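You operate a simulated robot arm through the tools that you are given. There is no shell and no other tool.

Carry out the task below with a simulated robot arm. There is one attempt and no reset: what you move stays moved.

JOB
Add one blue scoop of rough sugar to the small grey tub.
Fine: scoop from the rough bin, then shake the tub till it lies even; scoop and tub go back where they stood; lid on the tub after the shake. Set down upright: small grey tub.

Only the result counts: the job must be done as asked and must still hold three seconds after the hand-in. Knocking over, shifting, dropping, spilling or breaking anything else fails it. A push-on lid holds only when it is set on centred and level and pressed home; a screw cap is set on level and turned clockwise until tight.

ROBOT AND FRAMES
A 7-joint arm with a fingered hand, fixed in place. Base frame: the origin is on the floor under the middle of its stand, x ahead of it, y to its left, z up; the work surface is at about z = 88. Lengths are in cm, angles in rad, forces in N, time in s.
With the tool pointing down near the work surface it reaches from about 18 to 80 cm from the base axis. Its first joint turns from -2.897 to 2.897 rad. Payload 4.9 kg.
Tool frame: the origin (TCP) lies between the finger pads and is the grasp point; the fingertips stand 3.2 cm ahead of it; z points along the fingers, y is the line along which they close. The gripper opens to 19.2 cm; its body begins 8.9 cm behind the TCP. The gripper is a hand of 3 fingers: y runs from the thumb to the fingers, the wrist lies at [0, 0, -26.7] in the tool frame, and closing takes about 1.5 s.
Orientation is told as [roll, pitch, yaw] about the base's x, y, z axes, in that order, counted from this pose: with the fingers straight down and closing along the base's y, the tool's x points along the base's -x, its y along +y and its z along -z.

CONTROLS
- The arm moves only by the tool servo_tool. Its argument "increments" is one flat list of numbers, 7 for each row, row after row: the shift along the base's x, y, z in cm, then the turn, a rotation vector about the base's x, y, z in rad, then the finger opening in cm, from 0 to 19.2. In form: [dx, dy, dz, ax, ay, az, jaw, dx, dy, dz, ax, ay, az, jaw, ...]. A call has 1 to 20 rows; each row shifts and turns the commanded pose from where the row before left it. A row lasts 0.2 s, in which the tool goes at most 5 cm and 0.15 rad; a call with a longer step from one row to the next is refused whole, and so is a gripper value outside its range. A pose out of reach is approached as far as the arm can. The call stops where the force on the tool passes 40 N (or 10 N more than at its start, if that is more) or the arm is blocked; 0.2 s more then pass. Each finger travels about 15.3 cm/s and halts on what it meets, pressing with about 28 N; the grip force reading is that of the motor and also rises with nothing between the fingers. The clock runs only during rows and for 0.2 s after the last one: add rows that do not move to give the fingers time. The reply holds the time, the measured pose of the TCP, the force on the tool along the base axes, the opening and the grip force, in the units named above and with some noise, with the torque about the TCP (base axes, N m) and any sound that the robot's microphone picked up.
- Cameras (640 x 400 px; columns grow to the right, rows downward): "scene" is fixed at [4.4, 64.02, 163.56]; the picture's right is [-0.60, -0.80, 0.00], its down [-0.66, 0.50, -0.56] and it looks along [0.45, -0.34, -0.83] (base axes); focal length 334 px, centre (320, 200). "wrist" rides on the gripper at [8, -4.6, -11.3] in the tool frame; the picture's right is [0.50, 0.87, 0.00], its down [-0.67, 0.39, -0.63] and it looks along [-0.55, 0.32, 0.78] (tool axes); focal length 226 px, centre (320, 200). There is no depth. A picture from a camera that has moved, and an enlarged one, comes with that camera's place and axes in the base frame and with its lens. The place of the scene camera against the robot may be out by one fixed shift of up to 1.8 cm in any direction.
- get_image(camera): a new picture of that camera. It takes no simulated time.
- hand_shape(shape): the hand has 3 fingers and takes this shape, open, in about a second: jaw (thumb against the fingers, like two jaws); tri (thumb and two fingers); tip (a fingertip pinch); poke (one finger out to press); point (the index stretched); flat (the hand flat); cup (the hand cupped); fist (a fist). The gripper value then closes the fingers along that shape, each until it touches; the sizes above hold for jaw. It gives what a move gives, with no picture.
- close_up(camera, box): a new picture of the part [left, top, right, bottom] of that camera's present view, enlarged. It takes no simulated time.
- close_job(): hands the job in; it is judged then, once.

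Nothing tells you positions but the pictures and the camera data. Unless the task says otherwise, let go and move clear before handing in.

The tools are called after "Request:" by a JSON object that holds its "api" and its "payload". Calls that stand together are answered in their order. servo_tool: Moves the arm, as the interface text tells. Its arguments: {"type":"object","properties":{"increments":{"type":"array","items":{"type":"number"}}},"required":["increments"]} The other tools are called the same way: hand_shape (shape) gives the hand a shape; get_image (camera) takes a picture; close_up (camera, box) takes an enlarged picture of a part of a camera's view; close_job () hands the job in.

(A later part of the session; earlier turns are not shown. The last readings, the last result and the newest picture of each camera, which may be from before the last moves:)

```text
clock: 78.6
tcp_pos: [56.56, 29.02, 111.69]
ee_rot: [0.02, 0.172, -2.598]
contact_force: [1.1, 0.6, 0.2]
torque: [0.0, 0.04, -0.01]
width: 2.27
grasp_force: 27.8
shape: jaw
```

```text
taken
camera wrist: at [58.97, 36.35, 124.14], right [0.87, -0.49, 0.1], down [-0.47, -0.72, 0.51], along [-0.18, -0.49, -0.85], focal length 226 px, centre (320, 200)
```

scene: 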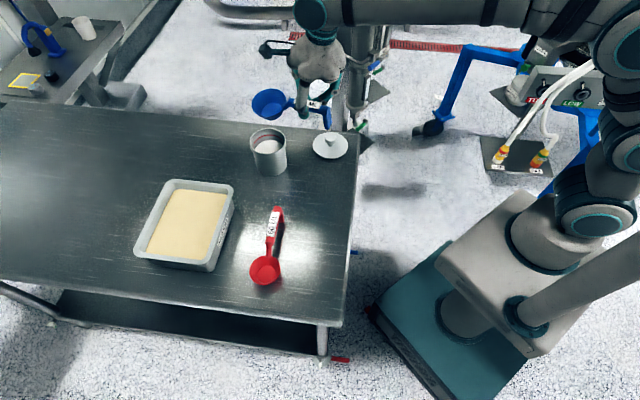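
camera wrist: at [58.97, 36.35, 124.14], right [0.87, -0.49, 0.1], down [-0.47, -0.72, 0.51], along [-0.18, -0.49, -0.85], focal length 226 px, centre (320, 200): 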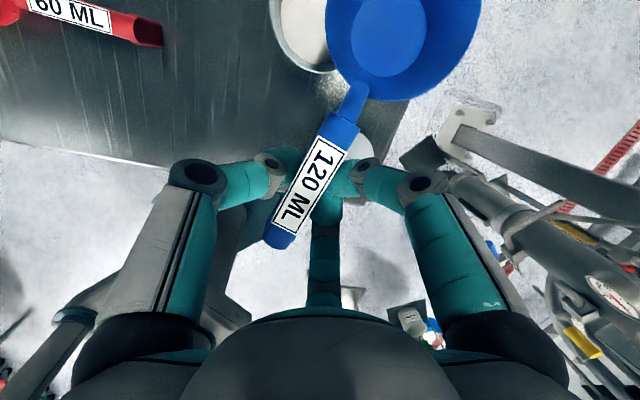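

Request:
{"api": "servo_tool", "payload": {"increments": [-1.583, 0.997, 0, 0, 0, 0.1408, 0, -1.583, 0.997, 0, 0, 0, 0.1408, 0, -1.583, 0.997, 0, 0, 0, 0.1408, 0, -1.583, 0.997, 0, 0, 0, 0.1408, 0, -1.583, 0.997, 0, 0, 0, 0.1408, 0, -1.583, 0.997, 0, 0, 0, 0.1408, 0, -1.583, 0.997, 0, 0, 0, 0.1408, 0, -1.583, 0.997, 0, 0, 0, 0.1408, 0, -1.583, 0.997, 0, 0, 0, 0.1408, 0, -1.583, 0.997, 0, 0, 0, 0.1408, 0, -1.583, 0.997, 0, 0, 0, 0.1408, 0, -1.583, 0.997, 0, 0, 0, 0.1408, 0, -1.583, 0.997, 0, 0, 0, 0.1408, 0, 0, 0, 0, 0, 0, 0, 0]}}

Request:
{"api": "close_up", "payload": {"camera": "scene", "box": [230, 140, 390, 305]}}

Request:
{"api": "get_image", "payload": {"camera": "wrist"}}

```text
clock: 81.6
tcp_pos: [35.82, 42.13, 111.64]
ee_rot: [0.021, 0.172, -0.765]
contact_force: [-0.5, 0.3, -0.8]
torque: [-0.01, -0.04, 0.0]
width: 2.26
grasp_force: 27.5
shape: jaw
```

```text
2.42 times, centred on (310, 222) of scene
camera zoom: at [4.4, 64.02, 163.56], right [-0.6, -0.8, 0.0], down [-0.66, 0.5, -0.56], along [0.45, -0.34, -0.83], focal length 810 px, centre (344, 146)
```

zoom: 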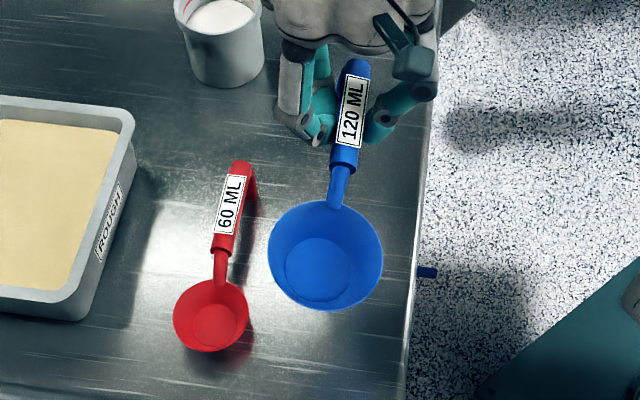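

```text
taken
camera wrist: at [28.25, 42.77, 124.11], right [0.25, 0.96, 0.1], down [0.82, -0.27, 0.51], along [0.52, -0.04, -0.85], focal length 226 px, centre (320, 200)
```

wrist: 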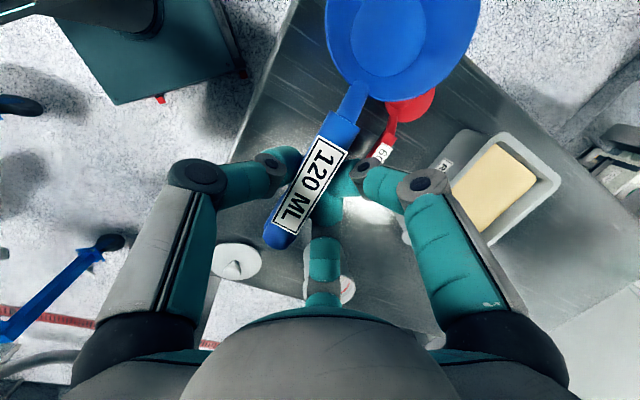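

I'll lower to just above the table, then compare with the first picture to fine-tune the place.

Request:
{"api": "servo_tool", "payload": {"increments": [0.1, -0.1, -2, 0, 0, 0, 0, 0, 0, -2, 0, 0, 0, 0, 0, 0, -2, 0, 0, 0, 0, 0, 0, -2, 0, 0, 0, 0, 0, 0, -2, 0, 0, 0, 0, 0, 0, -2, 0, 0, 0, 0, 0, 0, -1.5, 0, 0, 0, 0, 0, 0, -1, 0, 0, 0, 0, 0, 0, 0, 0, 0, 0, 0]}}

Request:
{"api": "close_up", "payload": {"camera": "scene", "box": [230, 195, 350, 305]}}

```text
clock: 83.6
tcp_pos: [35.99, 42.02, 97.14]
ee_rot: [0.019, 0.174, -0.767]
contact_force: [-1.0, 0.2, -0.6]
torque: [-0.03, 0.0, 0.02]
width: 2.28
grasp_force: 28.0
shape: jaw
```

```text
3.64 times, centred on (290, 250) of scene
camera zoom: at [4.4, 64.02, 163.56], right [-0.6, -0.8, 0.0], down [-0.66, 0.5, -0.56], along [0.45, -0.34, -0.83], focal length 1215 px, centre (429, 18)
```

zoom: 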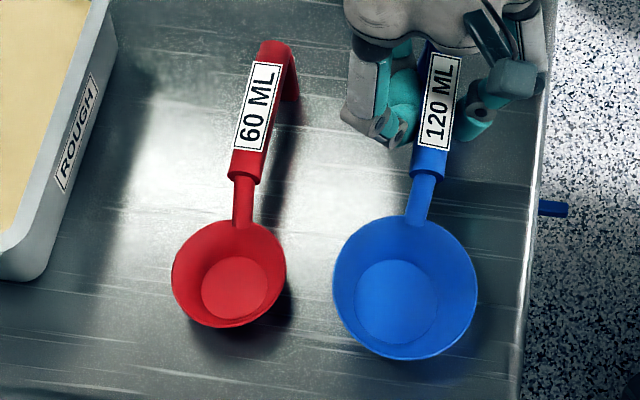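

The place is within about half a centimetre. I'll correct by about (0.46,-0.07) cm and 2°, then set the scoop down gently.

Request:
{"api": "servo_tool", "payload": {"increments": [0.23, -0.04, 0, 0, 0, 0.0175, 0, 0.23, -0.03, 0, 0, 0, 0.0175, 0, 0, 0, -0.6, 0, 0, 0, 0, 0, 0, -0.6, 0, 0, 0, 0, 0, 0, -0.4, 0, 0, 0, 0, 0, 0, 0, 0, 0, 0, 0]}}

Request:
{"api": "close_up", "payload": {"camera": "scene", "box": [230, 195, 350, 305]}}

```text
clock: 85.0
tcp_pos: [36.44, 41.86, 95.63]
ee_rot: [0.018, 0.172, -0.733]
contact_force: [1.7, 0.4, 0.3]
torque: [0.02, 0.05, -0.02]
width: 2.25
grasp_force: 28.5
shape: jaw
```

```text
3.64 times, centred on (290, 250) of scene
camera zoom: at [4.4, 64.02, 163.56], right [-0.6, -0.8, 0.0], down [-0.66, 0.5, -0.56], along [0.45, -0.34, -0.83], focal length 1215 px, centre (429, 18)
```

zoom: 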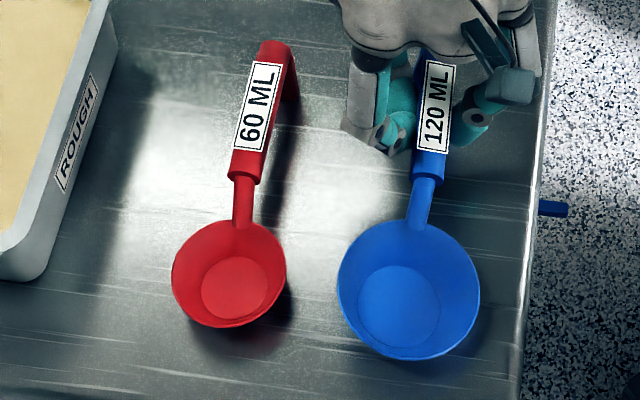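

The place matches to within a couple of millimetres, but the bowl seems rolled about 10° in the grip. I'll zoom in to measure it.

Request:
{"api": "close_up", "payload": {"camera": "scene", "box": [285, 240, 345, 300]}}

Request:
{"api": "close_up", "payload": {"camera": "wrist", "box": [220, 0, 500, 240]}}

```text
6.67 times, centred on (315, 270) of scene
camera zoom: at [4.4, 64.02, 163.56], right [-0.6, -0.8, 0.0], down [-0.66, 0.5, -0.56], along [0.45, -0.34, -0.83], focal length 2227 px, centre (353, -267)
```

zoom: 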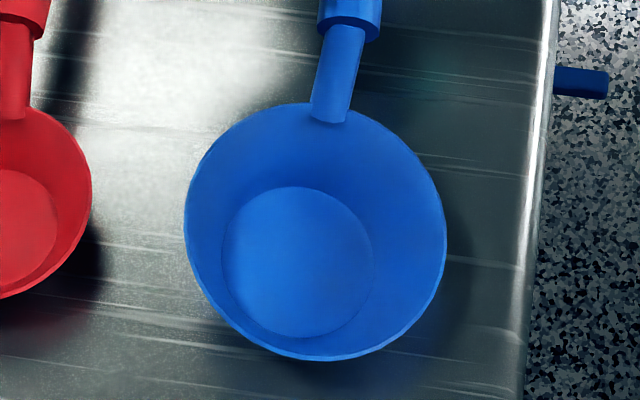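

```text
1.67 times, centred on (360, 120) of wrist
camera zoom: at [28.82, 42.35, 108.0], right [0.22, 0.97, 0.1], down [0.82, -0.24, 0.51], along [0.52, -0.03, -0.85], focal length 377 px, centre (253, 333)
```

zoom: 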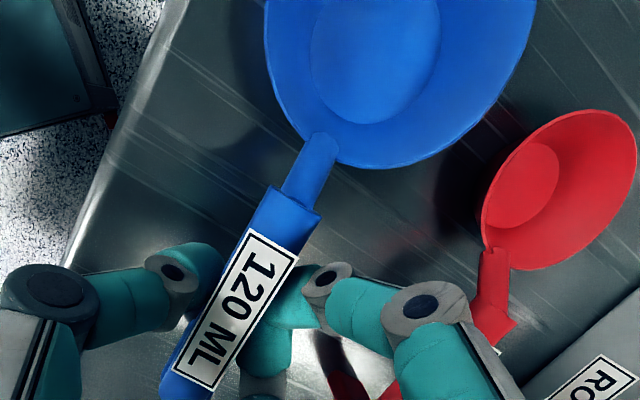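

The bowl is rolled about 13° relative to the table. I'll lift 1 cm, counter-roll the tool by that amount, compensate the shift and recheck.

Request:
{"api": "servo_tool", "payload": {"increments": [0, 0, 0.5, 0, 0, 0, 0, 0, 0, 0.5, 0, 0, 0, 0, 0.25, 0.28, 0, -0.0843, 0.0759, -0.01, 0, 0.25, 0.28, 0, -0.0843, 0.0759, -0.01, 0, 0, 0, 0, 0, 0, 0, 0]}}

Request:
{"api": "close_up", "payload": {"camera": "scene", "box": [230, 195, 350, 305]}}

Request:
{"api": "close_up", "payload": {"camera": "scene", "box": [285, 240, 345, 300]}}

```text
clock: 86.2
tcp_pos: [36.99, 42.48, 96.46]
ee_rot: [-0.211, 0.165, -0.793]
contact_force: [0.1, 0.3, -0.5]
torque: [0.0, -0.02, 0.02]
width: 2.3
grasp_force: 28.2
shape: jaw
```

```text
3.64 times, centred on (290, 250) of scene
camera zoom: at [4.4, 64.02, 163.56], right [-0.6, -0.8, 0.0], down [-0.66, 0.5, -0.56], along [0.45, -0.34, -0.83], focal length 1215 px, centre (429, 18)
```

zoom: 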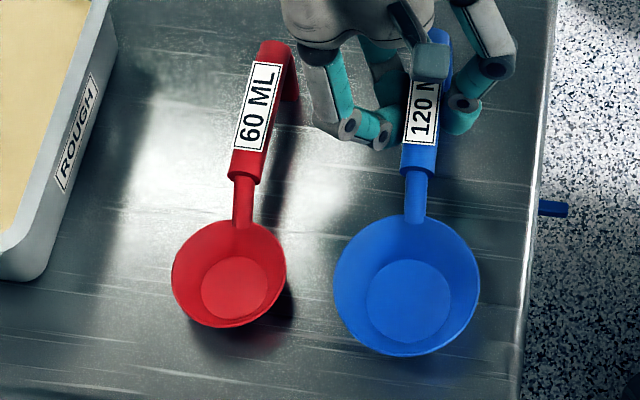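

```text
6.67 times, centred on (315, 270) of scene
camera zoom: at [4.4, 64.02, 163.56], right [-0.6, -0.8, 0.0], down [-0.66, 0.5, -0.56], along [0.45, -0.34, -0.83], focal length 2227 px, centre (353, -267)
```

zoom: 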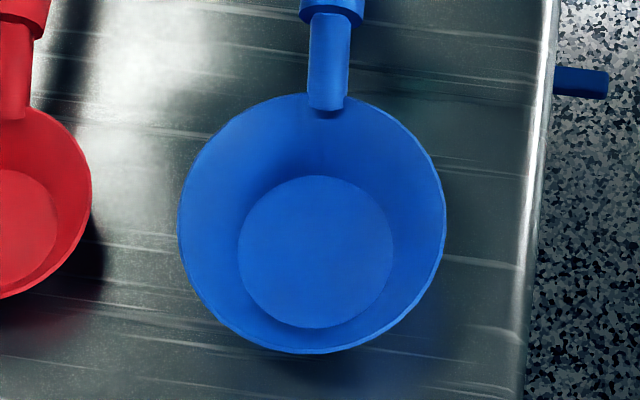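

Request:
{"api": "servo_tool", "payload": {"increments": [-0.19, -0.255, 0, 0, 0, -0.019, 0, -0.195, -0.255, 0, 0, 0, -0.019, 0, 0, 0, -0.5, 0, 0, 0, 0, 0, 0, -0.5, 0, 0, 0, 0, 0, 0, 0, 0, 0, 0, 0]}}

Request:
{"api": "close_up", "payload": {"camera": "scene", "box": [230, 195, 350, 305]}}

Request:
{"api": "close_up", "payload": {"camera": "scene", "box": [280, 200, 350, 300]}}

```text
clock: 87.4
tcp_pos: [36.64, 42.07, 95.44]
ee_rot: [-0.212, 0.166, -0.831]
contact_force: [-0.2, -0.1, -0.7]
torque: [0.01, 0.01, 0.02]
width: 2.29
grasp_force: 27.6
shape: jaw
```

```text
3.64 times, centred on (290, 250) of scene
camera zoom: at [4.4, 64.02, 163.56], right [-0.6, -0.8, 0.0], down [-0.66, 0.5, -0.56], along [0.45, -0.34, -0.83], focal length 1215 px, centre (429, 18)
```

zoom: 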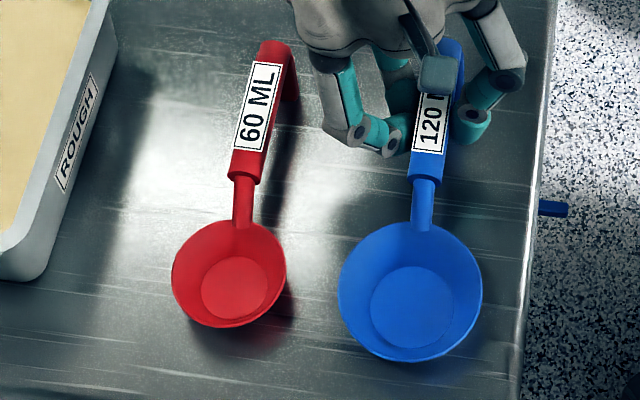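

```text
4.00 times, centred on (315, 250) of scene
camera zoom: at [4.4, 64.02, 163.56], right [-0.6, -0.8, 0.0], down [-0.66, 0.5, -0.56], along [0.45, -0.34, -0.83], focal length 1336 px, centre (340, 0)
```

zoom: 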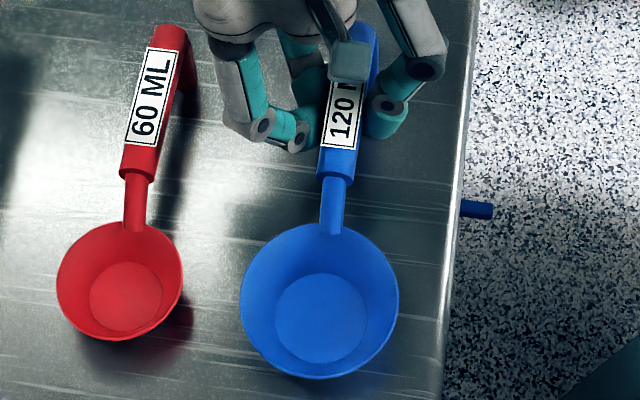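

It now overlays the original picture almost exactly. I'll lower the last half centimetre and release.

Request:
{"api": "servo_tool", "payload": {"increments": [0, 0, -0.25, 0, 0, 0, 0, 0, 0, -0.25, 0, 0, 0, 0, 0, 0, 0, 0, 0, 0, 0]}}

Request:
{"api": "close_up", "payload": {"camera": "scene", "box": [280, 200, 350, 300]}}

```text
clock: 88.2
tcp_pos: [36.69, 41.93, 94.94]
ee_rot: [-0.211, 0.167, -0.831]
contact_force: [0.1, 0.2, 0.5]
torque: [0.02, 0.03, 0.01]
width: 2.26
grasp_force: 28.0
shape: jaw
```

```text
4.00 times, centred on (315, 250) of scene
camera zoom: at [4.4, 64.02, 163.56], right [-0.6, -0.8, 0.0], down [-0.66, 0.5, -0.56], along [0.45, -0.34, -0.83], focal length 1336 px, centre (340, 0)
```

zoom: 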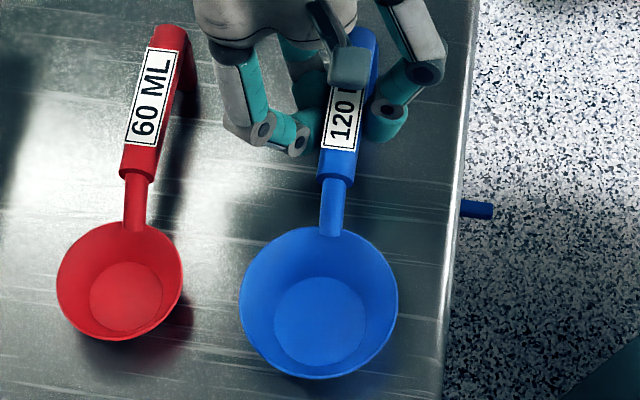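

Request:
{"api": "servo_tool", "payload": {"increments": [0, 0, -0.15, 0, 0, 0, 0, 0, 0, 0, 0, 0, 0, 0]}}

Request:
{"api": "servo_tool", "payload": {"increments": [0, 0, 0, 0, 0, 0, 2.6, 0, 0, 0, 0, 0, 0, 3, 0, 0, 0, 0, 0, 0, 3.5, 0, 0, 0, 0, 0, 0, 4, 0, 0, 0, 0, 0, 0, 5, 0, 0, 0, 0, 0, 0, 6, 0, 0, 0, 0, 0, 0, 6.5, 0, 0, 0, 0, 0, 0, 6.5]}}

Request:
{"api": "close_up", "payload": {"camera": "scene", "box": [280, 200, 350, 300]}}

Request:
{"api": "get_image", "payload": {"camera": "wrist"}}

```text
clock: 88.8
tcp_pos: [36.63, 42.08, 94.8]
ee_rot: [-0.209, 0.167, -0.83]
contact_force: [-0.3, -1.6, 3.8]
torque: [0.06, 0.08, 0.05]
width: 2.27
grasp_force: 28.1
shape: jaw
```

```text
clock: 90.6
tcp_pos: [36.63, 41.99, 94.79]
ee_rot: [-0.211, 0.165, -0.833]
contact_force: [0.2, 1.0, -0.3]
torque: [0.0, 0.0, -0.02]
width: 6.46
grasp_force: 0.1
shape: jaw
```

```text
4.00 times, centred on (315, 250) of scene
camera zoom: at [4.4, 64.02, 163.56], right [-0.6, -0.8, 0.0], down [-0.66, 0.5, -0.56], along [0.45, -0.34, -0.83], focal length 1336 px, centre (340, 0)
```

zoom: 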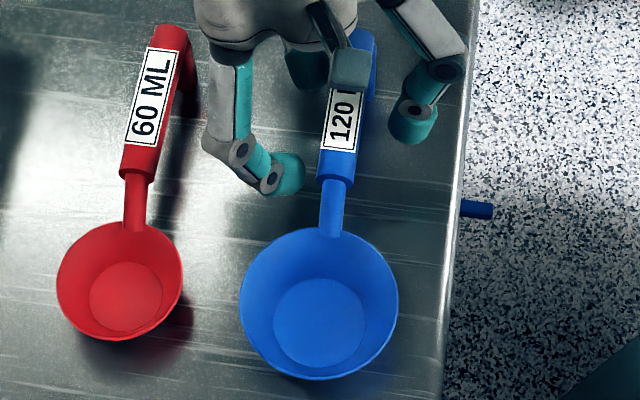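

```text
taken
camera wrist: at [30.98, 44.95, 108.08], right [0.27, 0.96, -0.1], down [0.88, -0.21, 0.42], along [0.38, -0.2, -0.9], focal length 226 px, centre (320, 200)
```

wrist: 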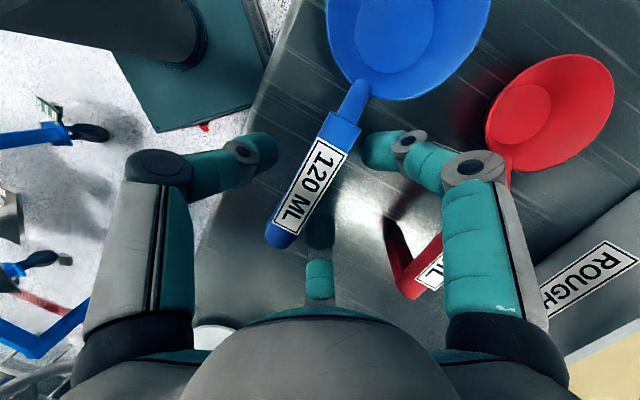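

The scoop overlays its original outline. I'll open wider, withdraw upward and straighten the tool.

Request:
{"api": "servo_tool", "payload": {"increments": [0, 0, 0, 0, 0, 0, 8, 0, 0, 0, 0, 0, 0, 9, 0, 0, 0.5, 0, 0, 0, 9, 0, 0, 1, 0, 0, 0, 9, 0, 0, 1.5, 0, 0, 0, 9, 0, 0, 2, 0, 0, 0, 9, 0, 0, 2, 0, 0, 0, 9, 0, 0, 3, 0, 0, 0, 9, 0, 0, 4, 0, 0, 0, 9, 0, 0, 4, 0, 0, 0, 9, 0, 0, 0, 0, 0, 0, 9]}}

Request:
{"api": "close_up", "payload": {"camera": "scene", "box": [230, 195, 350, 305]}}

Request:
{"api": "get_image", "payload": {"camera": "wrist"}}

Request:
{"api": "get_image", "payload": {"camera": "scene"}}

```text
clock: 93.0
tcp_pos: [36.66, 42.02, 112.84]
ee_rot: [-0.21, 0.165, -0.831]
contact_force: [0.1, -0.4, -0.4]
torque: [0.03, 0.03, 0.0]
width: 8.99
grasp_force: 0.1
shape: jaw
```

```text
3.64 times, centred on (290, 250) of scene
camera zoom: at [4.4, 64.02, 163.56], right [-0.6, -0.8, 0.0], down [-0.66, 0.5, -0.56], along [0.45, -0.34, -0.83], focal length 1215 px, centre (429, 18)
```

zoom: 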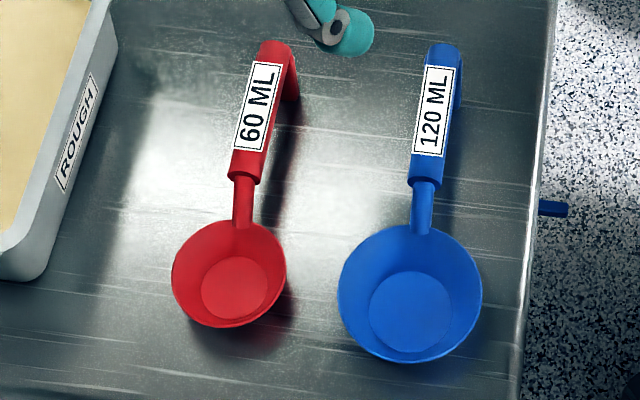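

```text
taken
camera wrist: at [31.02, 44.98, 126.18], right [0.27, 0.96, -0.1], down [0.88, -0.21, 0.42], along [0.38, -0.2, -0.9], focal length 226 px, centre (320, 200)
```

wrist: 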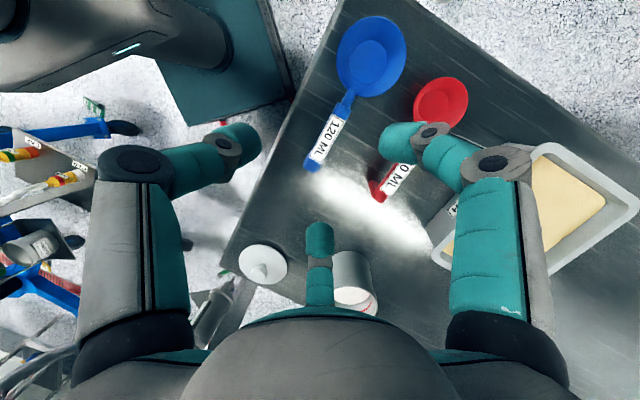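

```text
taken
```

scene: 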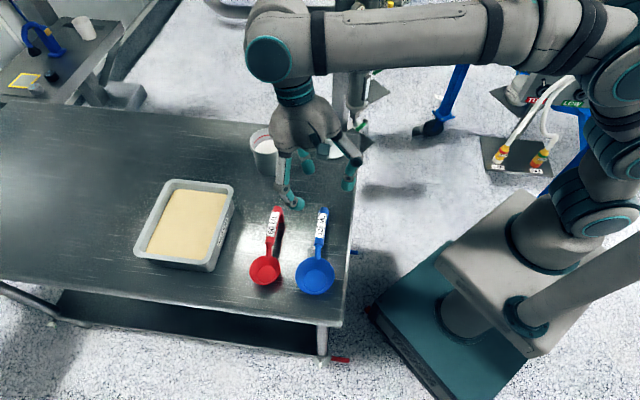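

The scoop is back exactly as in the first picture. Next is the tub: I'll straighten the tool, open the hand and hover over the tub near (63.5,38.3).

Request:
{"api": "servo_tool", "payload": {"increments": [0, 0, 0, 0.0098, -0.133, 0, 9, 0, 0, 0, 0.0098, -0.133, 0, 9, 1.92, -0.264, -0.2, 0, 0, 0, 10, 1.92, -0.264, -0.3, 0, 0, 0, 11, 1.92, -0.264, -0.3, 0, 0, 0, 12, 1.92, -0.264, -0.3, 0, 0, 0, 13, 1.92, -0.264, -0.3, 0, 0, 0, 14, 1.92, -0.264, -0.3, 0, 0, 0, 14, 1.92, -0.264, -0.3, 0, 0, 0, 14, 1.92, -0.264, -0.3, 0, 0, 0, 14, 1.92, -0.264, -0.3, 0, 0, 0, 14, 1.92, -0.264, -0.3, 0, 0, 0, 14, 1.92, -0.264, -0.3, 0, 0, 0, 14, 1.92, -0.264, -0.3, 0, 0, 0, 14, 0, 0, 0, 0, 0, 0, 14]}}

Request:
{"api": "get_image", "payload": {"camera": "wrist"}}

```text
clock: 96.2
tcp_pos: [59.64, 38.88, 109.5]
ee_rot: [-0.002, 0.0, -0.814]
contact_force: [-0.1, 0.6, -0.2]
torque: [0.03, 0.01, -0.03]
width: 13.98
grasp_force: 0.0
shape: jaw
```

```text
taken
camera wrist: at [50.81, 41.56, 120.79], right [0.29, 0.96, 0.0], down [0.74, -0.22, 0.63], along [0.6, -0.18, -0.78], focal length 226 px, centre (320, 200)
```

wrist: 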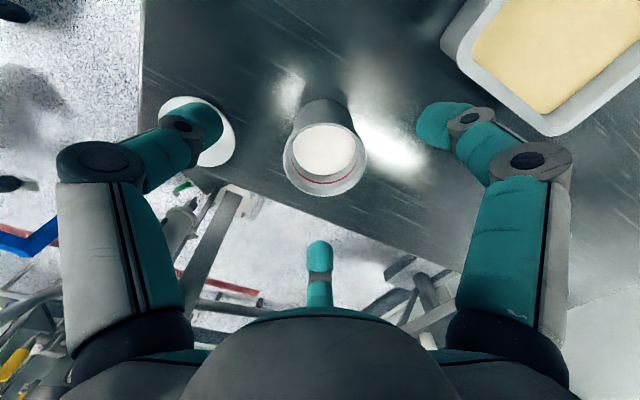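

Request:
{"api": "close_up", "payload": {"camera": "wrist", "box": [260, 85, 400, 210]}}

Request:
{"api": "close_up", "payload": {"camera": "scene", "box": [235, 115, 305, 180]}}

```text
3.20 times, centred on (330, 148) of wrist
camera zoom: at [50.81, 41.56, 120.79], right [0.29, 0.96, 0.0], down [0.74, -0.22, 0.63], along [0.6, -0.18, -0.78], focal length 723 px, centre (288, 368)
```

zoom: 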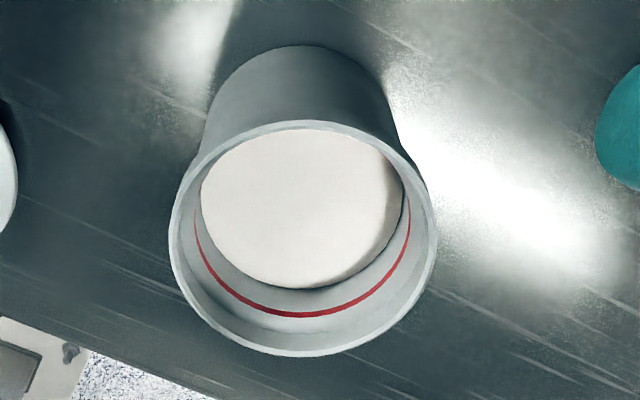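

```text
6.15 times, centred on (270, 148) of scene
camera zoom: at [4.4, 64.02, 163.56], right [-0.6, -0.8, 0.0], down [-0.66, 0.5, -0.56], along [0.45, -0.34, -0.83], focal length 2056 px, centre (628, 523)
```

zoom: 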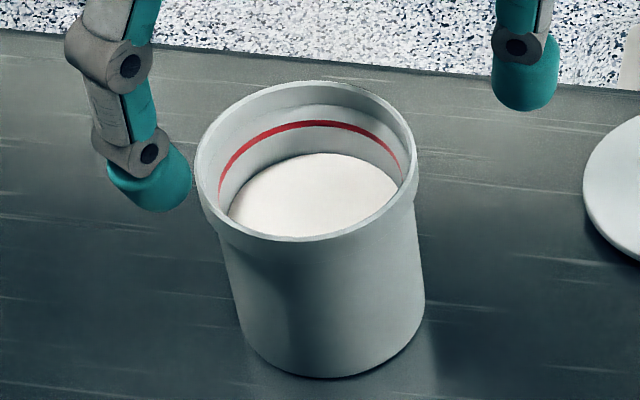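

The tub's centre measures (63.54,38.32), rim Ø9.6 at z≈98, with a slightly mounded surface. I'll centre above it and lower around it with open fingers.

Request:
{"api": "servo_tool", "payload": {"increments": [1.3, -0.19, -0.3, 0, 0, 0, 15, 1.3, -0.19, -0.3, 0, 0, 0, 15, 1.3, -0.18, -0.3, 0, 0, 0, 15, 0, 0, 0, 0, 0, 0, 15]}}

Request:
{"api": "get_image", "payload": {"camera": "wrist"}}

Request:
{"api": "close_up", "payload": {"camera": "scene", "box": [200, 60, 370, 190]}}

```text
clock: 97.2
tcp_pos: [63.64, 38.43, 108.46]
ee_rot: [-0.002, -0.002, -0.814]
contact_force: [-0.4, -0.2, -0.8]
torque: [-0.02, 0.0, 0.02]
width: 14.99
grasp_force: 0.0
shape: jaw
```

```text
taken
camera wrist: at [54.67, 41.11, 119.84], right [0.29, 0.96, 0.0], down [0.74, -0.22, 0.63], along [0.6, -0.18, -0.78], focal length 226 px, centre (320, 200)
```

wrist: 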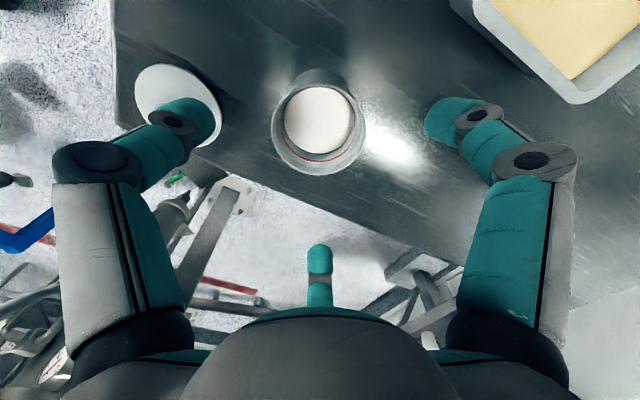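

```text
3.08 times, centred on (285, 125) of scene
camera zoom: at [4.4, 64.02, 163.56], right [-0.6, -0.8, 0.0], down [-0.66, 0.5, -0.56], along [0.45, -0.34, -0.83], focal length 1028 px, centre (428, 431)
```

zoom: 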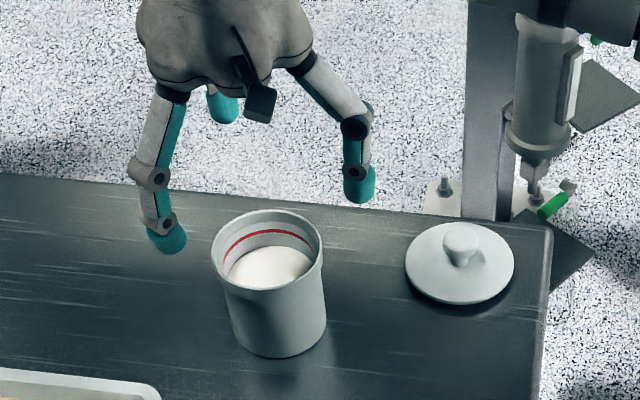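

Request:
{"api": "servo_tool", "payload": {"increments": [-0.05, -0.05, -1.5, 0, 0, 0, 15, 0, 0, -1.5, 0, 0, 0, 15, 0, 0, -1.5, 0, 0, 0, 15, 0, 0, -1.5, 0, 0, 0, 15, 0, 0, -1, 0, 0, 0, 15, 0, 0, 0, 0, 0, 0, 15]}}

Request:
{"api": "get_image", "payload": {"camera": "wrist"}}

Request:
{"api": "close_up", "payload": {"camera": "scene", "box": [200, 60, 370, 190]}}

```text
clock: 98.6
tcp_pos: [63.47, 38.29, 101.54]
ee_rot: [-0.001, -0.004, -0.814]
contact_force: [-0.6, -0.5, 0.1]
torque: [0.02, 0.01, -0.02]
width: 14.98
grasp_force: 0.1
shape: jaw
```

```text
taken
camera wrist: at [54.62, 41.0, 112.86], right [0.29, 0.96, 0.0], down [0.74, -0.22, 0.63], along [0.6, -0.18, -0.78], focal length 226 px, centre (320, 200)
```

wrist: 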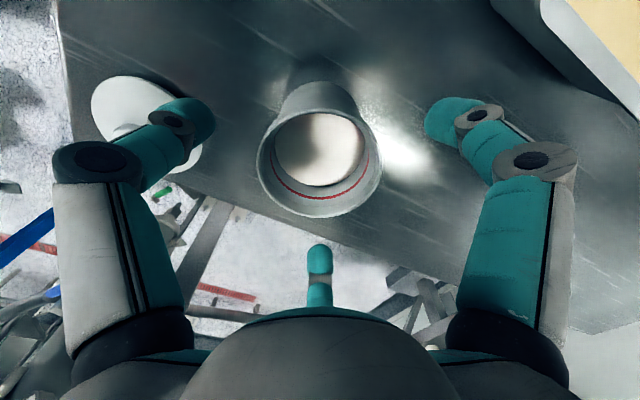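

```text
3.08 times, centred on (285, 125) of scene
camera zoom: at [4.4, 64.02, 163.56], right [-0.6, -0.8, 0.0], down [-0.66, 0.5, -0.56], along [0.45, -0.34, -0.83], focal length 1028 px, centre (428, 431)
```

zoom: 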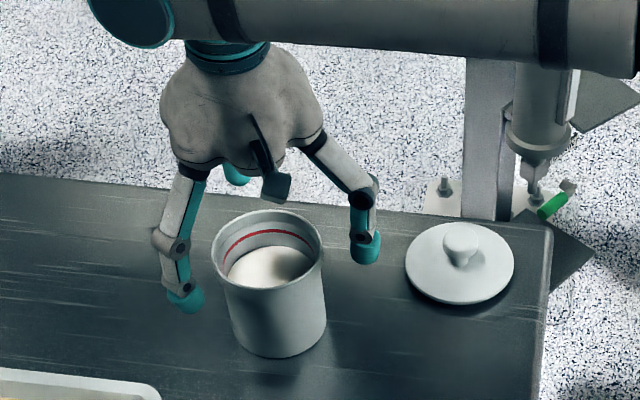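

Request:
{"api": "servo_tool", "payload": {"increments": [0.05, 0.02, -1.5, 0, 0, 0, 15, 0, 0, -1.5, 0, 0, 0, 15, 0, 0, -1.5, 0, 0, 0, 15, 0, 0, -1.3, 0, 0, 0, 15, 0, 0, 0, 0, 0, 0, 15]}}

Request:
{"api": "get_image", "payload": {"camera": "wrist"}}

Request:
{"api": "close_up", "payload": {"camera": "scene", "box": [200, 60, 370, 190]}}

```text
clock: 99.8
tcp_pos: [63.51, 38.28, 95.7]
ee_rot: [-0.003, -0.001, -0.812]
contact_force: [0.2, 0.7, 0.2]
torque: [0.02, 0.02, -0.01]
width: 14.97
grasp_force: 0.0
shape: jaw
```

```text
taken
camera wrist: at [54.67, 41.04, 107.06], right [0.29, 0.96, 0.0], down [0.74, -0.22, 0.63], along [0.6, -0.18, -0.78], focal length 226 px, centre (320, 200)
```

wrist: 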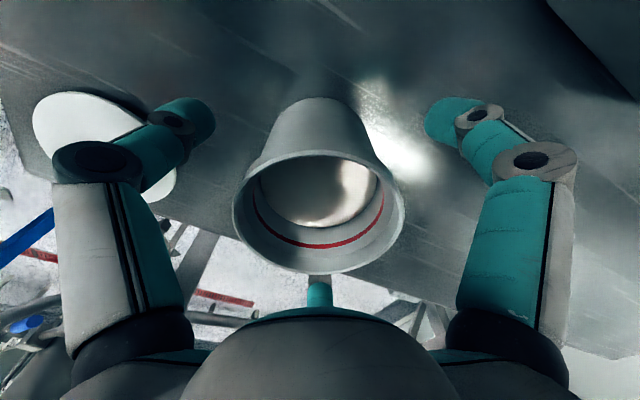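

```text
3.08 times, centred on (285, 125) of scene
camera zoom: at [4.4, 64.02, 163.56], right [-0.6, -0.8, 0.0], down [-0.66, 0.5, -0.56], along [0.45, -0.34, -0.83], focal length 1028 px, centre (428, 431)
```

zoom: 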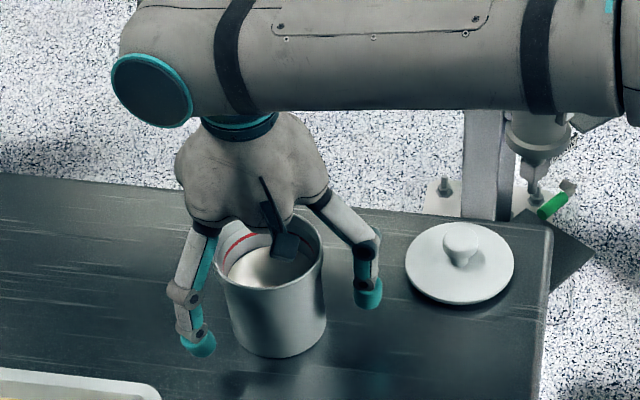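

Request:
{"api": "servo_tool", "payload": {"increments": [0, 0, 0, 0, 0, 0, 13, 0, 0, 0, 0, 0, 0, 12, 0, 0, 0, 0, 0, 0, 11, 0, 0, 0, 0, 0, 0, 10.5, 0, 0, 0, 0, 0, 0, 10, 0, 0, 0, 0, 0, 0, 9.5, 0, 0, 0, 0, 0, 0, 9, 0, 0, 0, 0, 0, 0, 8.5, 0, 0, 0, 0, 0, 0, 8, 0, 0, 0, 0, 0, 0, 6, 0, 0, 0, 0, 0, 0, 4, 0, 0, 0, 0, 0, 0, 4, 0, 0, 0, 0, 0, 0, 4, 0, 0, 0, 0, 0, 0, 4]}}

Request:
{"api": "get_image", "payload": {"camera": "wrist"}}

Request:
{"api": "close_up", "payload": {"camera": "scene", "box": [200, 60, 370, 190]}}

```text
clock: 102.8
tcp_pos: [63.45, 38.31, 95.74]
ee_rot: [-0.001, 0.0, -0.814]
contact_force: [0.4, -0.6, 0.1]
torque: [0.0, 0.01, -0.05]
width: 8.44
grasp_force: 28.1
shape: jaw
```

```text
taken
camera wrist: at [54.68, 41.04, 107.06], right [0.29, 0.96, 0.0], down [0.74, -0.22, 0.63], along [0.6, -0.18, -0.78], focal length 226 px, centre (320, 200)
```

wrist: 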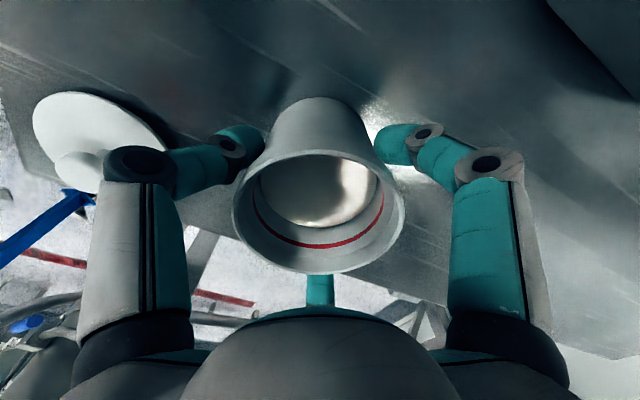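

```text
3.08 times, centred on (285, 125) of scene
camera zoom: at [4.4, 64.02, 163.56], right [-0.6, -0.8, 0.0], down [-0.66, 0.5, -0.56], along [0.45, -0.34, -0.83], focal length 1028 px, centre (428, 431)
```

zoom: 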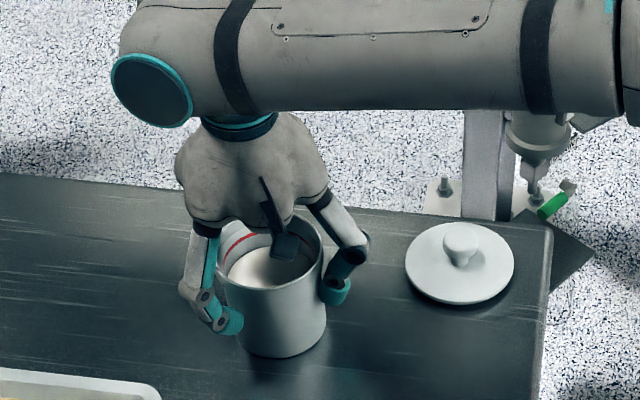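

The tub is gripped at 8.44 cm width without shifting. Here's a reference look at the sugar surface before shaking.

Request:
{"api": "close_up", "payload": {"camera": "wrist", "box": [225, 90, 415, 280]}}

Request:
{"api": "close_up", "payload": {"camera": "scene", "box": [235, 100, 320, 185]}}

```text
2.11 times, centred on (320, 185) of wrist
camera zoom: at [54.68, 41.04, 107.06], right [0.29, 0.96, 0.0], down [0.74, -0.22, 0.63], along [0.6, -0.18, -0.78], focal length 476 px, centre (320, 232)
```

zoom: 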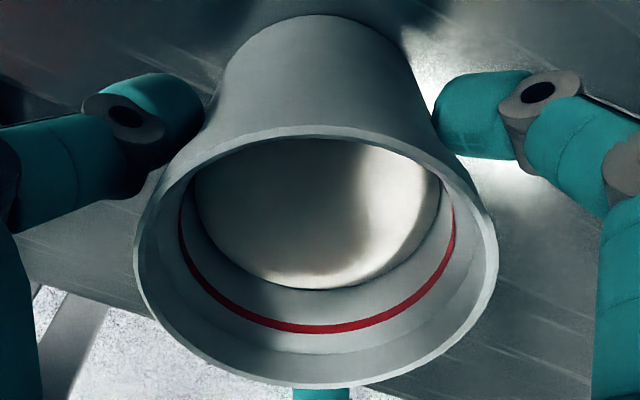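

```text
4.71 times, centred on (278, 142) of scene
camera zoom: at [4.4, 64.02, 163.56], right [-0.6, -0.8, 0.0], down [-0.66, 0.5, -0.56], along [0.45, -0.34, -0.83], focal length 1572 px, centre (520, 471)
```

zoom: 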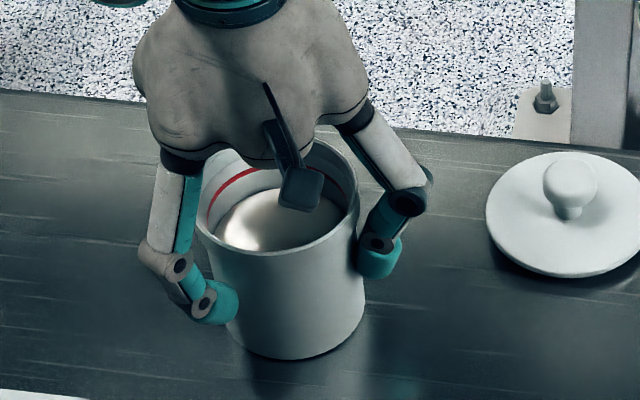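

Request:
{"api": "servo_tool", "payload": {"increments": [0, 0, 0.7, 0, 0, 0, 4, 0, 0, 0.8, 0, 0, 0, 4, 0, 0, 0.5, 0, 0, 0, 4, 0, 0, 0, 0, 0, 0, 4, 1, 0, 0, 0, 0, 0, 4, -2, 0, 0, 0, 0, 0, 4, 2, 0, 0, 0, 0, 0, 4, -2, 0, 0, 0, 0, 0, 4, 2, 0, 0, 0, 0, 0, 4, -2, 0, 0, 0, 0, 0, 4, 1, 0, 0, 0, 0, 0, 4, 0, 1, 0, 0, 0, 0, 4, 0, -2, 0, 0, 0, 0, 4, 0, 2, 0, 0, 0, 0, 4, 0, -2, 0, 0, 0, 0, 4, 0, 2, 0, 0, 0, 0, 4, 0, -2, 0, 0, 0, 0, 4, 0, 1, 0, 0, 0, 0, 4, 0, 0, 0, 0, 0, 0, 4]}}

Request:
{"api": "close_up", "payload": {"camera": "wrist", "box": [225, 90, 415, 280]}}

Request:
{"api": "close_up", "payload": {"camera": "scene", "box": [200, 60, 370, 190]}}

```text
clock: 106.8
tcp_pos: [63.43, 38.28, 97.71]
ee_rot: [-0.001, 0.0, -0.813]
contact_force: [-0.2, 0.5, -2.9]
torque: [-0.01, -0.01, 0.0]
width: 8.42
grasp_force: 27.5
shape: jaw
```

```text
2.11 times, centred on (320, 185) of wrist
camera zoom: at [54.63, 41.0, 109.05], right [0.29, 0.96, 0.0], down [0.74, -0.22, 0.63], along [0.6, -0.18, -0.78], focal length 476 px, centre (320, 232)
```

zoom: 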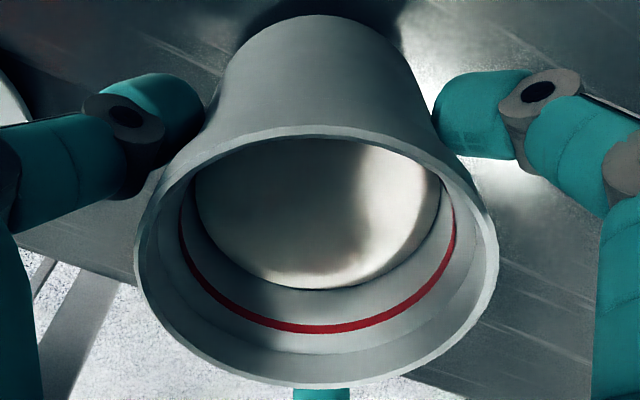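

```text
3.08 times, centred on (285, 125) of scene
camera zoom: at [4.4, 64.02, 163.56], right [-0.6, -0.8, 0.0], down [-0.66, 0.5, -0.56], along [0.45, -0.34, -0.83], focal length 1028 px, centre (428, 431)
```

zoom: 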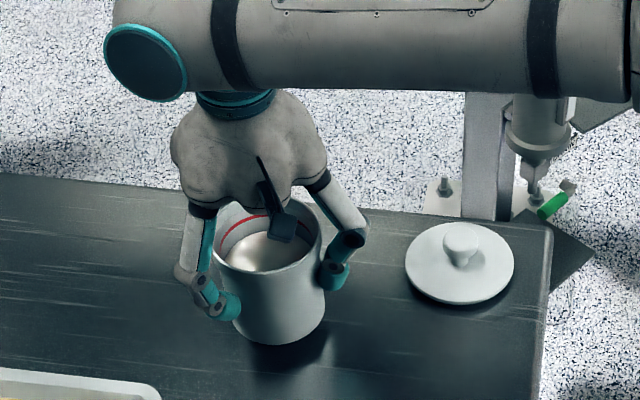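

The surface has barely changed. I'll shake more vigorously, still within the headroom.

Request:
{"api": "servo_tool", "payload": {"increments": [1.5, 0, 0, 0, 0, 0, 4, -3, 0, 0, 0, 0, 0, 4, 3, 0, 0, 0, 0, 0, 4, -3, 0, 0, 0, 0, 0, 4, 3, 0, 0, 0, 0, 0, 4, -3, 0, 0, 0, 0, 0, 4, 3, 0, 0, 0, 0, 0, 4, -3, 0, 0, 0, 0, 0, 4, 1.5, 0, 0, 0, 0, 0, 4, 0, 1.5, 0, 0, 0, 0, 4, 0, -3, 0, 0, 0, 0, 4, 0, 3, 0, 0, 0, 0, 4, 0, -3, 0, 0, 0, 0, 4, 0, 3, 0, 0, 0, 0, 4, 0, -3, 0, 0, 0, 0, 4, 0, 3, 0, 0, 0, 0, 4, 0, -3, 0, 0, 0, 0, 4, 0, 1.5, 0, 0, 0, 0, 4, 0, 0, 0, 0, 0, 0, 4, 0, 0, 0, 0, 0, 0, 4]}}

Request:
{"api": "close_up", "payload": {"camera": "wrist", "box": [225, 90, 415, 280]}}

Request:
{"api": "close_up", "payload": {"camera": "scene", "box": [235, 100, 320, 185]}}

```text
clock: 111.0
tcp_pos: [63.4, 38.21, 97.73]
ee_rot: [-0.002, -0.001, -0.813]
contact_force: [-0.5, 0.5, -2.9]
torque: [0.02, 0.01, 0.0]
width: 8.38
grasp_force: 27.9
shape: jaw
```

```text
2.11 times, centred on (320, 185) of wrist
camera zoom: at [54.66, 40.91, 109.01], right [0.29, 0.96, 0.0], down [0.74, -0.22, 0.63], along [0.6, -0.18, -0.78], focal length 476 px, centre (320, 232)
```

zoom: 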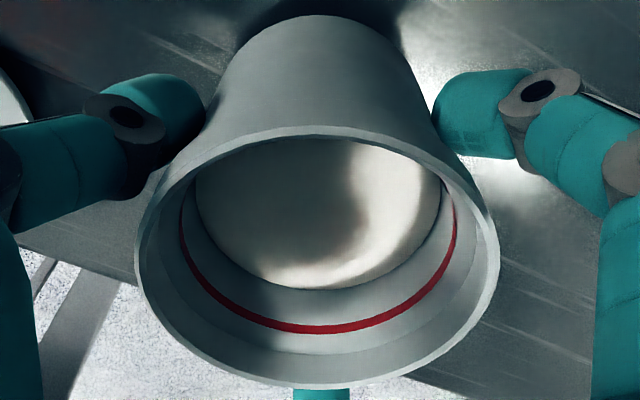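

```text
4.71 times, centred on (278, 142) of scene
camera zoom: at [4.4, 64.02, 163.56], right [-0.6, -0.8, 0.0], down [-0.66, 0.5, -0.56], along [0.45, -0.34, -0.83], focal length 1572 px, centre (520, 471)
```

zoom: 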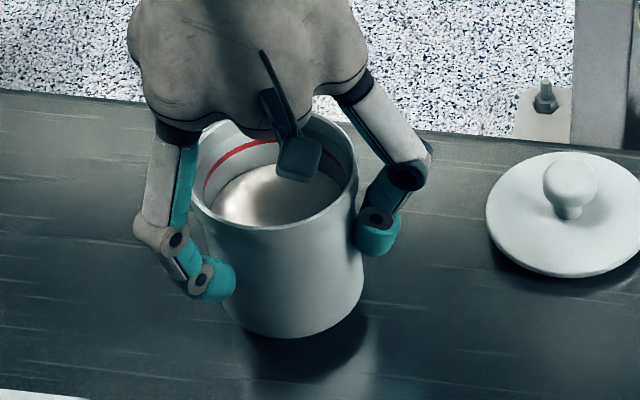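

Request:
{"api": "servo_tool", "payload": {"increments": [2.2, 0, 0, 0, 0, 0, 4, -4.4, 0, 0, 0, 0, 0, 4, 4.4, 0, 0, 0, 0, 0, 4, -4.4, 0, 0, 0, 0, 0, 4, 4.4, 0, 0, 0, 0, 0, 4, -4.4, 0, 0, 0, 0, 0, 4, 4.4, 0, 0, 0, 0, 0, 4, -4.4, 0, 0, 0, 0, 0, 4, 2.2, 0, 0, 0, 0, 0, 4, 0, 2.2, 0, 0, 0, 0, 4, 0, -4.4, 0, 0, 0, 0, 4, 0, 4.4, 0, 0, 0, 0, 4, 0, -4.4, 0, 0, 0, 0, 4, 0, 4.4, 0, 0, 0, 0, 4, 0, -4.4, 0, 0, 0, 0, 4, 0, 4.4, 0, 0, 0, 0, 4, 0, -4.4, 0, 0, 0, 0, 4, 0, 2.2, 0, 0, 0, 0, 4, 0, 0, 0, 0, 0, 0, 4, 0, 0, 0, 0, 0, 0, 4]}}

Request:
{"api": "close_up", "payload": {"camera": "wrist", "box": [225, 90, 415, 280]}}

Request:
{"api": "close_up", "payload": {"camera": "scene", "box": [235, 100, 320, 185]}}

```text
clock: 115.2
tcp_pos: [63.51, 38.44, 97.77]
ee_rot: [-0.002, 0.0, -0.814]
contact_force: [0.2, -0.5, -2.5]
torque: [0.0, 0.04, -0.02]
width: 8.36
grasp_force: 28.2
shape: jaw
```

```text
2.11 times, centred on (320, 185) of wrist
camera zoom: at [54.66, 41.05, 109.12], right [0.29, 0.96, 0.0], down [0.74, -0.22, 0.63], along [0.6, -0.18, -0.78], focal length 476 px, centre (320, 232)
```

zoom: 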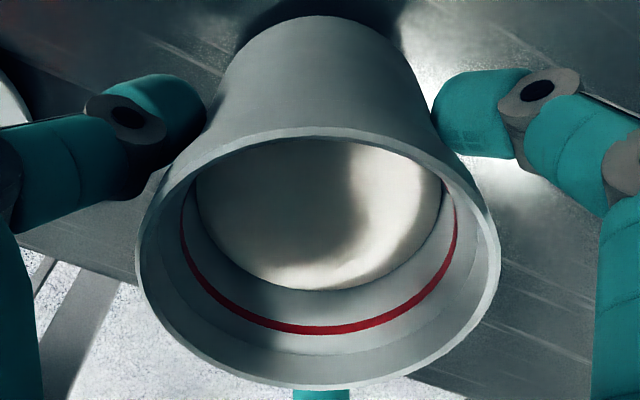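

```text
4.71 times, centred on (278, 142) of scene
camera zoom: at [4.4, 64.02, 163.56], right [-0.6, -0.8, 0.0], down [-0.66, 0.5, -0.56], along [0.45, -0.34, -0.83], focal length 1572 px, centre (520, 471)
```

zoom: 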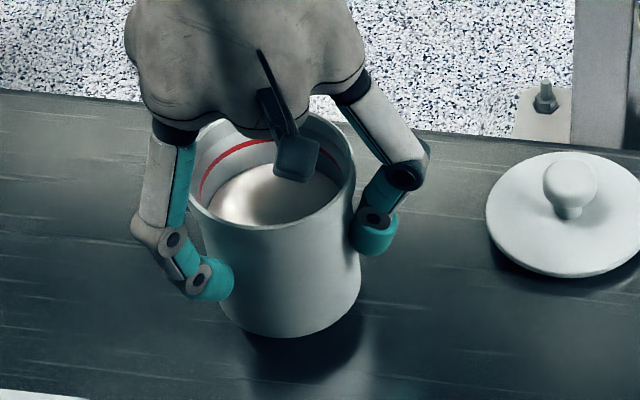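

The surface looks flatter now, but the hand's shadow makes it hard to judge. I'll do one more round with diagonal strokes and then view it with the hand clear of the light.

Request:
{"api": "servo_tool", "payload": {"increments": [1.5, 1.5, 0, 0, 0, 0, 4, -3, -3, 0, 0, 0, 0, 4, 3, 3, 0, 0, 0, 0, 4, -3, -3, 0, 0, 0, 0, 4, 3, 3, 0, 0, 0, 0, 4, -3, -3, 0, 0, 0, 0, 4, 3, 3, 0, 0, 0, 0, 4, -1.5, -1.5, 0, 0, 0, 0, 4, 1.5, -1.5, 0, 0, 0, 0, 4, -3, 3, 0, 0, 0, 0, 4, 3, -3, 0, 0, 0, 0, 4, -3, 3, 0, 0, 0, 0, 4, 3, -3, 0, 0, 0, 0, 4, -3, 3, 0, 0, 0, 0, 4, 3, -3, 0, 0, 0, 0, 4, -1.5, 1.5, 0, 0, 0, 0, 4, 0, 0, 0, 0, 0, 0, 4, 0, 0, 0, 0, 0, 0, 4]}}

Request:
{"api": "close_up", "payload": {"camera": "wrist", "box": [225, 90, 415, 280]}}

Request:
{"api": "close_up", "payload": {"camera": "scene", "box": [235, 100, 320, 185]}}

```text
clock: 119.0
tcp_pos: [63.55, 38.36, 97.64]
ee_rot: [-0.001, 0.001, -0.812]
contact_force: [-0.5, 0.0, -2.5]
torque: [0.01, 0.01, 0.0]
width: 8.32
grasp_force: 28.2
shape: jaw
```

```text
2.11 times, centred on (320, 185) of wrist
camera zoom: at [54.76, 41.04, 108.98], right [0.29, 0.96, 0.0], down [0.74, -0.22, 0.63], along [0.6, -0.18, -0.78], focal length 476 px, centre (320, 232)
```

zoom: 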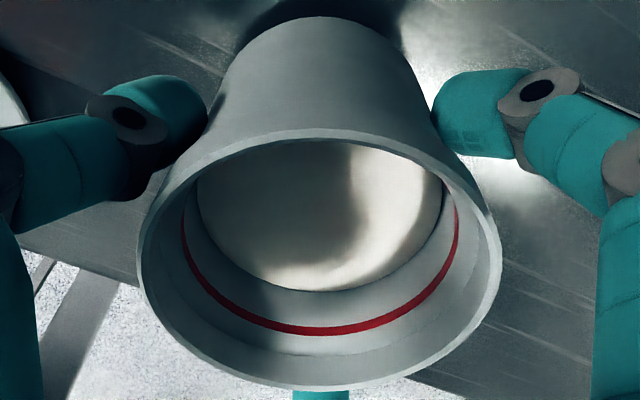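

```text
4.71 times, centred on (278, 142) of scene
camera zoom: at [4.4, 64.02, 163.56], right [-0.6, -0.8, 0.0], down [-0.66, 0.5, -0.56], along [0.45, -0.34, -0.83], focal length 1572 px, centre (520, 471)
```

zoom: 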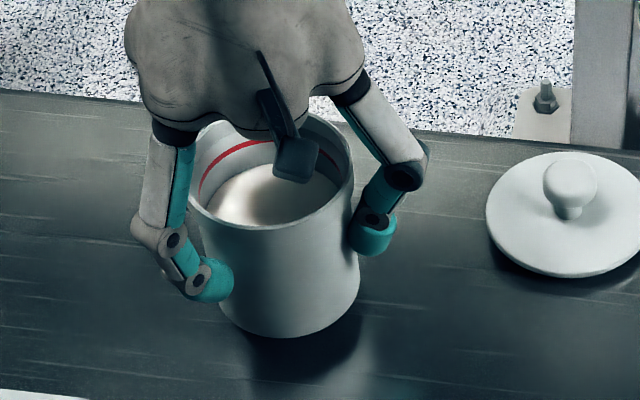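

The pattern no longer changes between rounds. I'll set the tub back on its spot, release and look with clear light.

Request:
{"api": "servo_tool", "payload": {"increments": [-0.08, -0.08, -0.4, 0, 0, 0, 4, -0.07, -0.07, -0.5, 0, 0, 0, 4, 0, 0, -0.5, 0, 0, 0, 4, 0, 0, -0.3, 0, 0, 0, 4, 0, 0, 0, 0, 0, 0, 4]}}

Request:
{"api": "servo_tool", "payload": {"increments": [0, 0, -0.15, 0, 0, 0, 4, 0, 0, 0, 0, 0, 0, 4]}}

Request:
{"api": "close_up", "payload": {"camera": "scene", "box": [230, 110, 370, 200]}}

```text
clock: 120.2
tcp_pos: [63.33, 38.12, 96.14]
ee_rot: [-0.001, -0.001, -0.813]
contact_force: [0.5, 0.4, -2.5]
torque: [0.0, 0.0, -0.01]
width: 8.32
grasp_force: 28.7
shape: jaw
```

```text
clock: 120.8
tcp_pos: [63.33, 38.13, 95.79]
ee_rot: [-0.001, 0.001, -0.814]
contact_force: [-0.3, -0.1, -3.0]
torque: [0.0, 0.01, -0.03]
width: 8.33
grasp_force: 28.0
shape: jaw
```

```text
4.44 times, centred on (300, 155) of scene
camera zoom: at [4.4, 64.02, 163.56], right [-0.6, -0.8, 0.0], down [-0.66, 0.5, -0.56], along [0.45, -0.34, -0.83], focal length 1485 px, centre (409, 400)
```

zoom: 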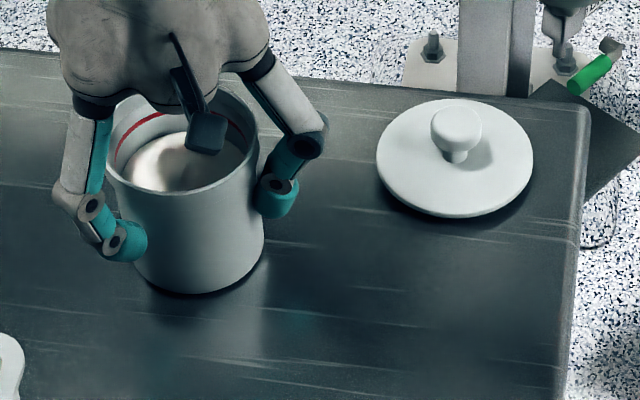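

Request:
{"api": "servo_tool", "payload": {"increments": [0, 0, -0.12, 0, 0, 0, 4, 0, 0, 0, 0, 0, 0, 4]}}

Request:
{"api": "servo_tool", "payload": {"increments": [0, 0, -0.12, 0, 0, 0, 4, 0, 0, 0, 0, 0, 0, 4]}}

```text
clock: 121.4
tcp_pos: [63.46, 38.12, 95.74]
ee_rot: [-0.002, -0.002, -0.812]
contact_force: [-0.9, 0.8, -2.7]
torque: [-0.02, 0.03, -0.02]
width: 8.3
grasp_force: 28.0
shape: jaw
```

```text
clock: 122.0
tcp_pos: [63.48, 38.24, 95.64]
ee_rot: [-0.002, -0.002, -0.814]
contact_force: [0.7, 0.0, -0.7]
torque: [-0.04, 0.09, -0.01]
width: 8.34
grasp_force: 28.1
shape: jaw
```

Request:
{"api": "servo_tool", "payload": {"increments": [0, 0, -0.1, 0, 0, 0, 4, 0, 0, 0, 0, 0, 0, 4]}}

Request:
{"api": "close_up", "payload": {"camera": "scene", "box": [230, 110, 370, 200]}}

```text
clock: 122.6
tcp_pos: [63.38, 38.16, 95.7]
ee_rot: [0.001, -0.002, -0.813]
contact_force: [-0.7, -0.3, 4.6]
torque: [-0.12, 0.08, -0.05]
width: 8.32
grasp_force: 28.2
shape: jaw
```

```text
4.44 times, centred on (300, 155) of scene
camera zoom: at [4.4, 64.02, 163.56], right [-0.6, -0.8, 0.0], down [-0.66, 0.5, -0.56], along [0.45, -0.34, -0.83], focal length 1485 px, centre (409, 400)
```

zoom: 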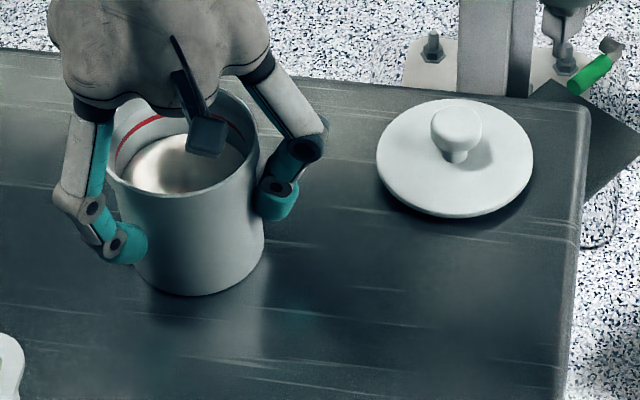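

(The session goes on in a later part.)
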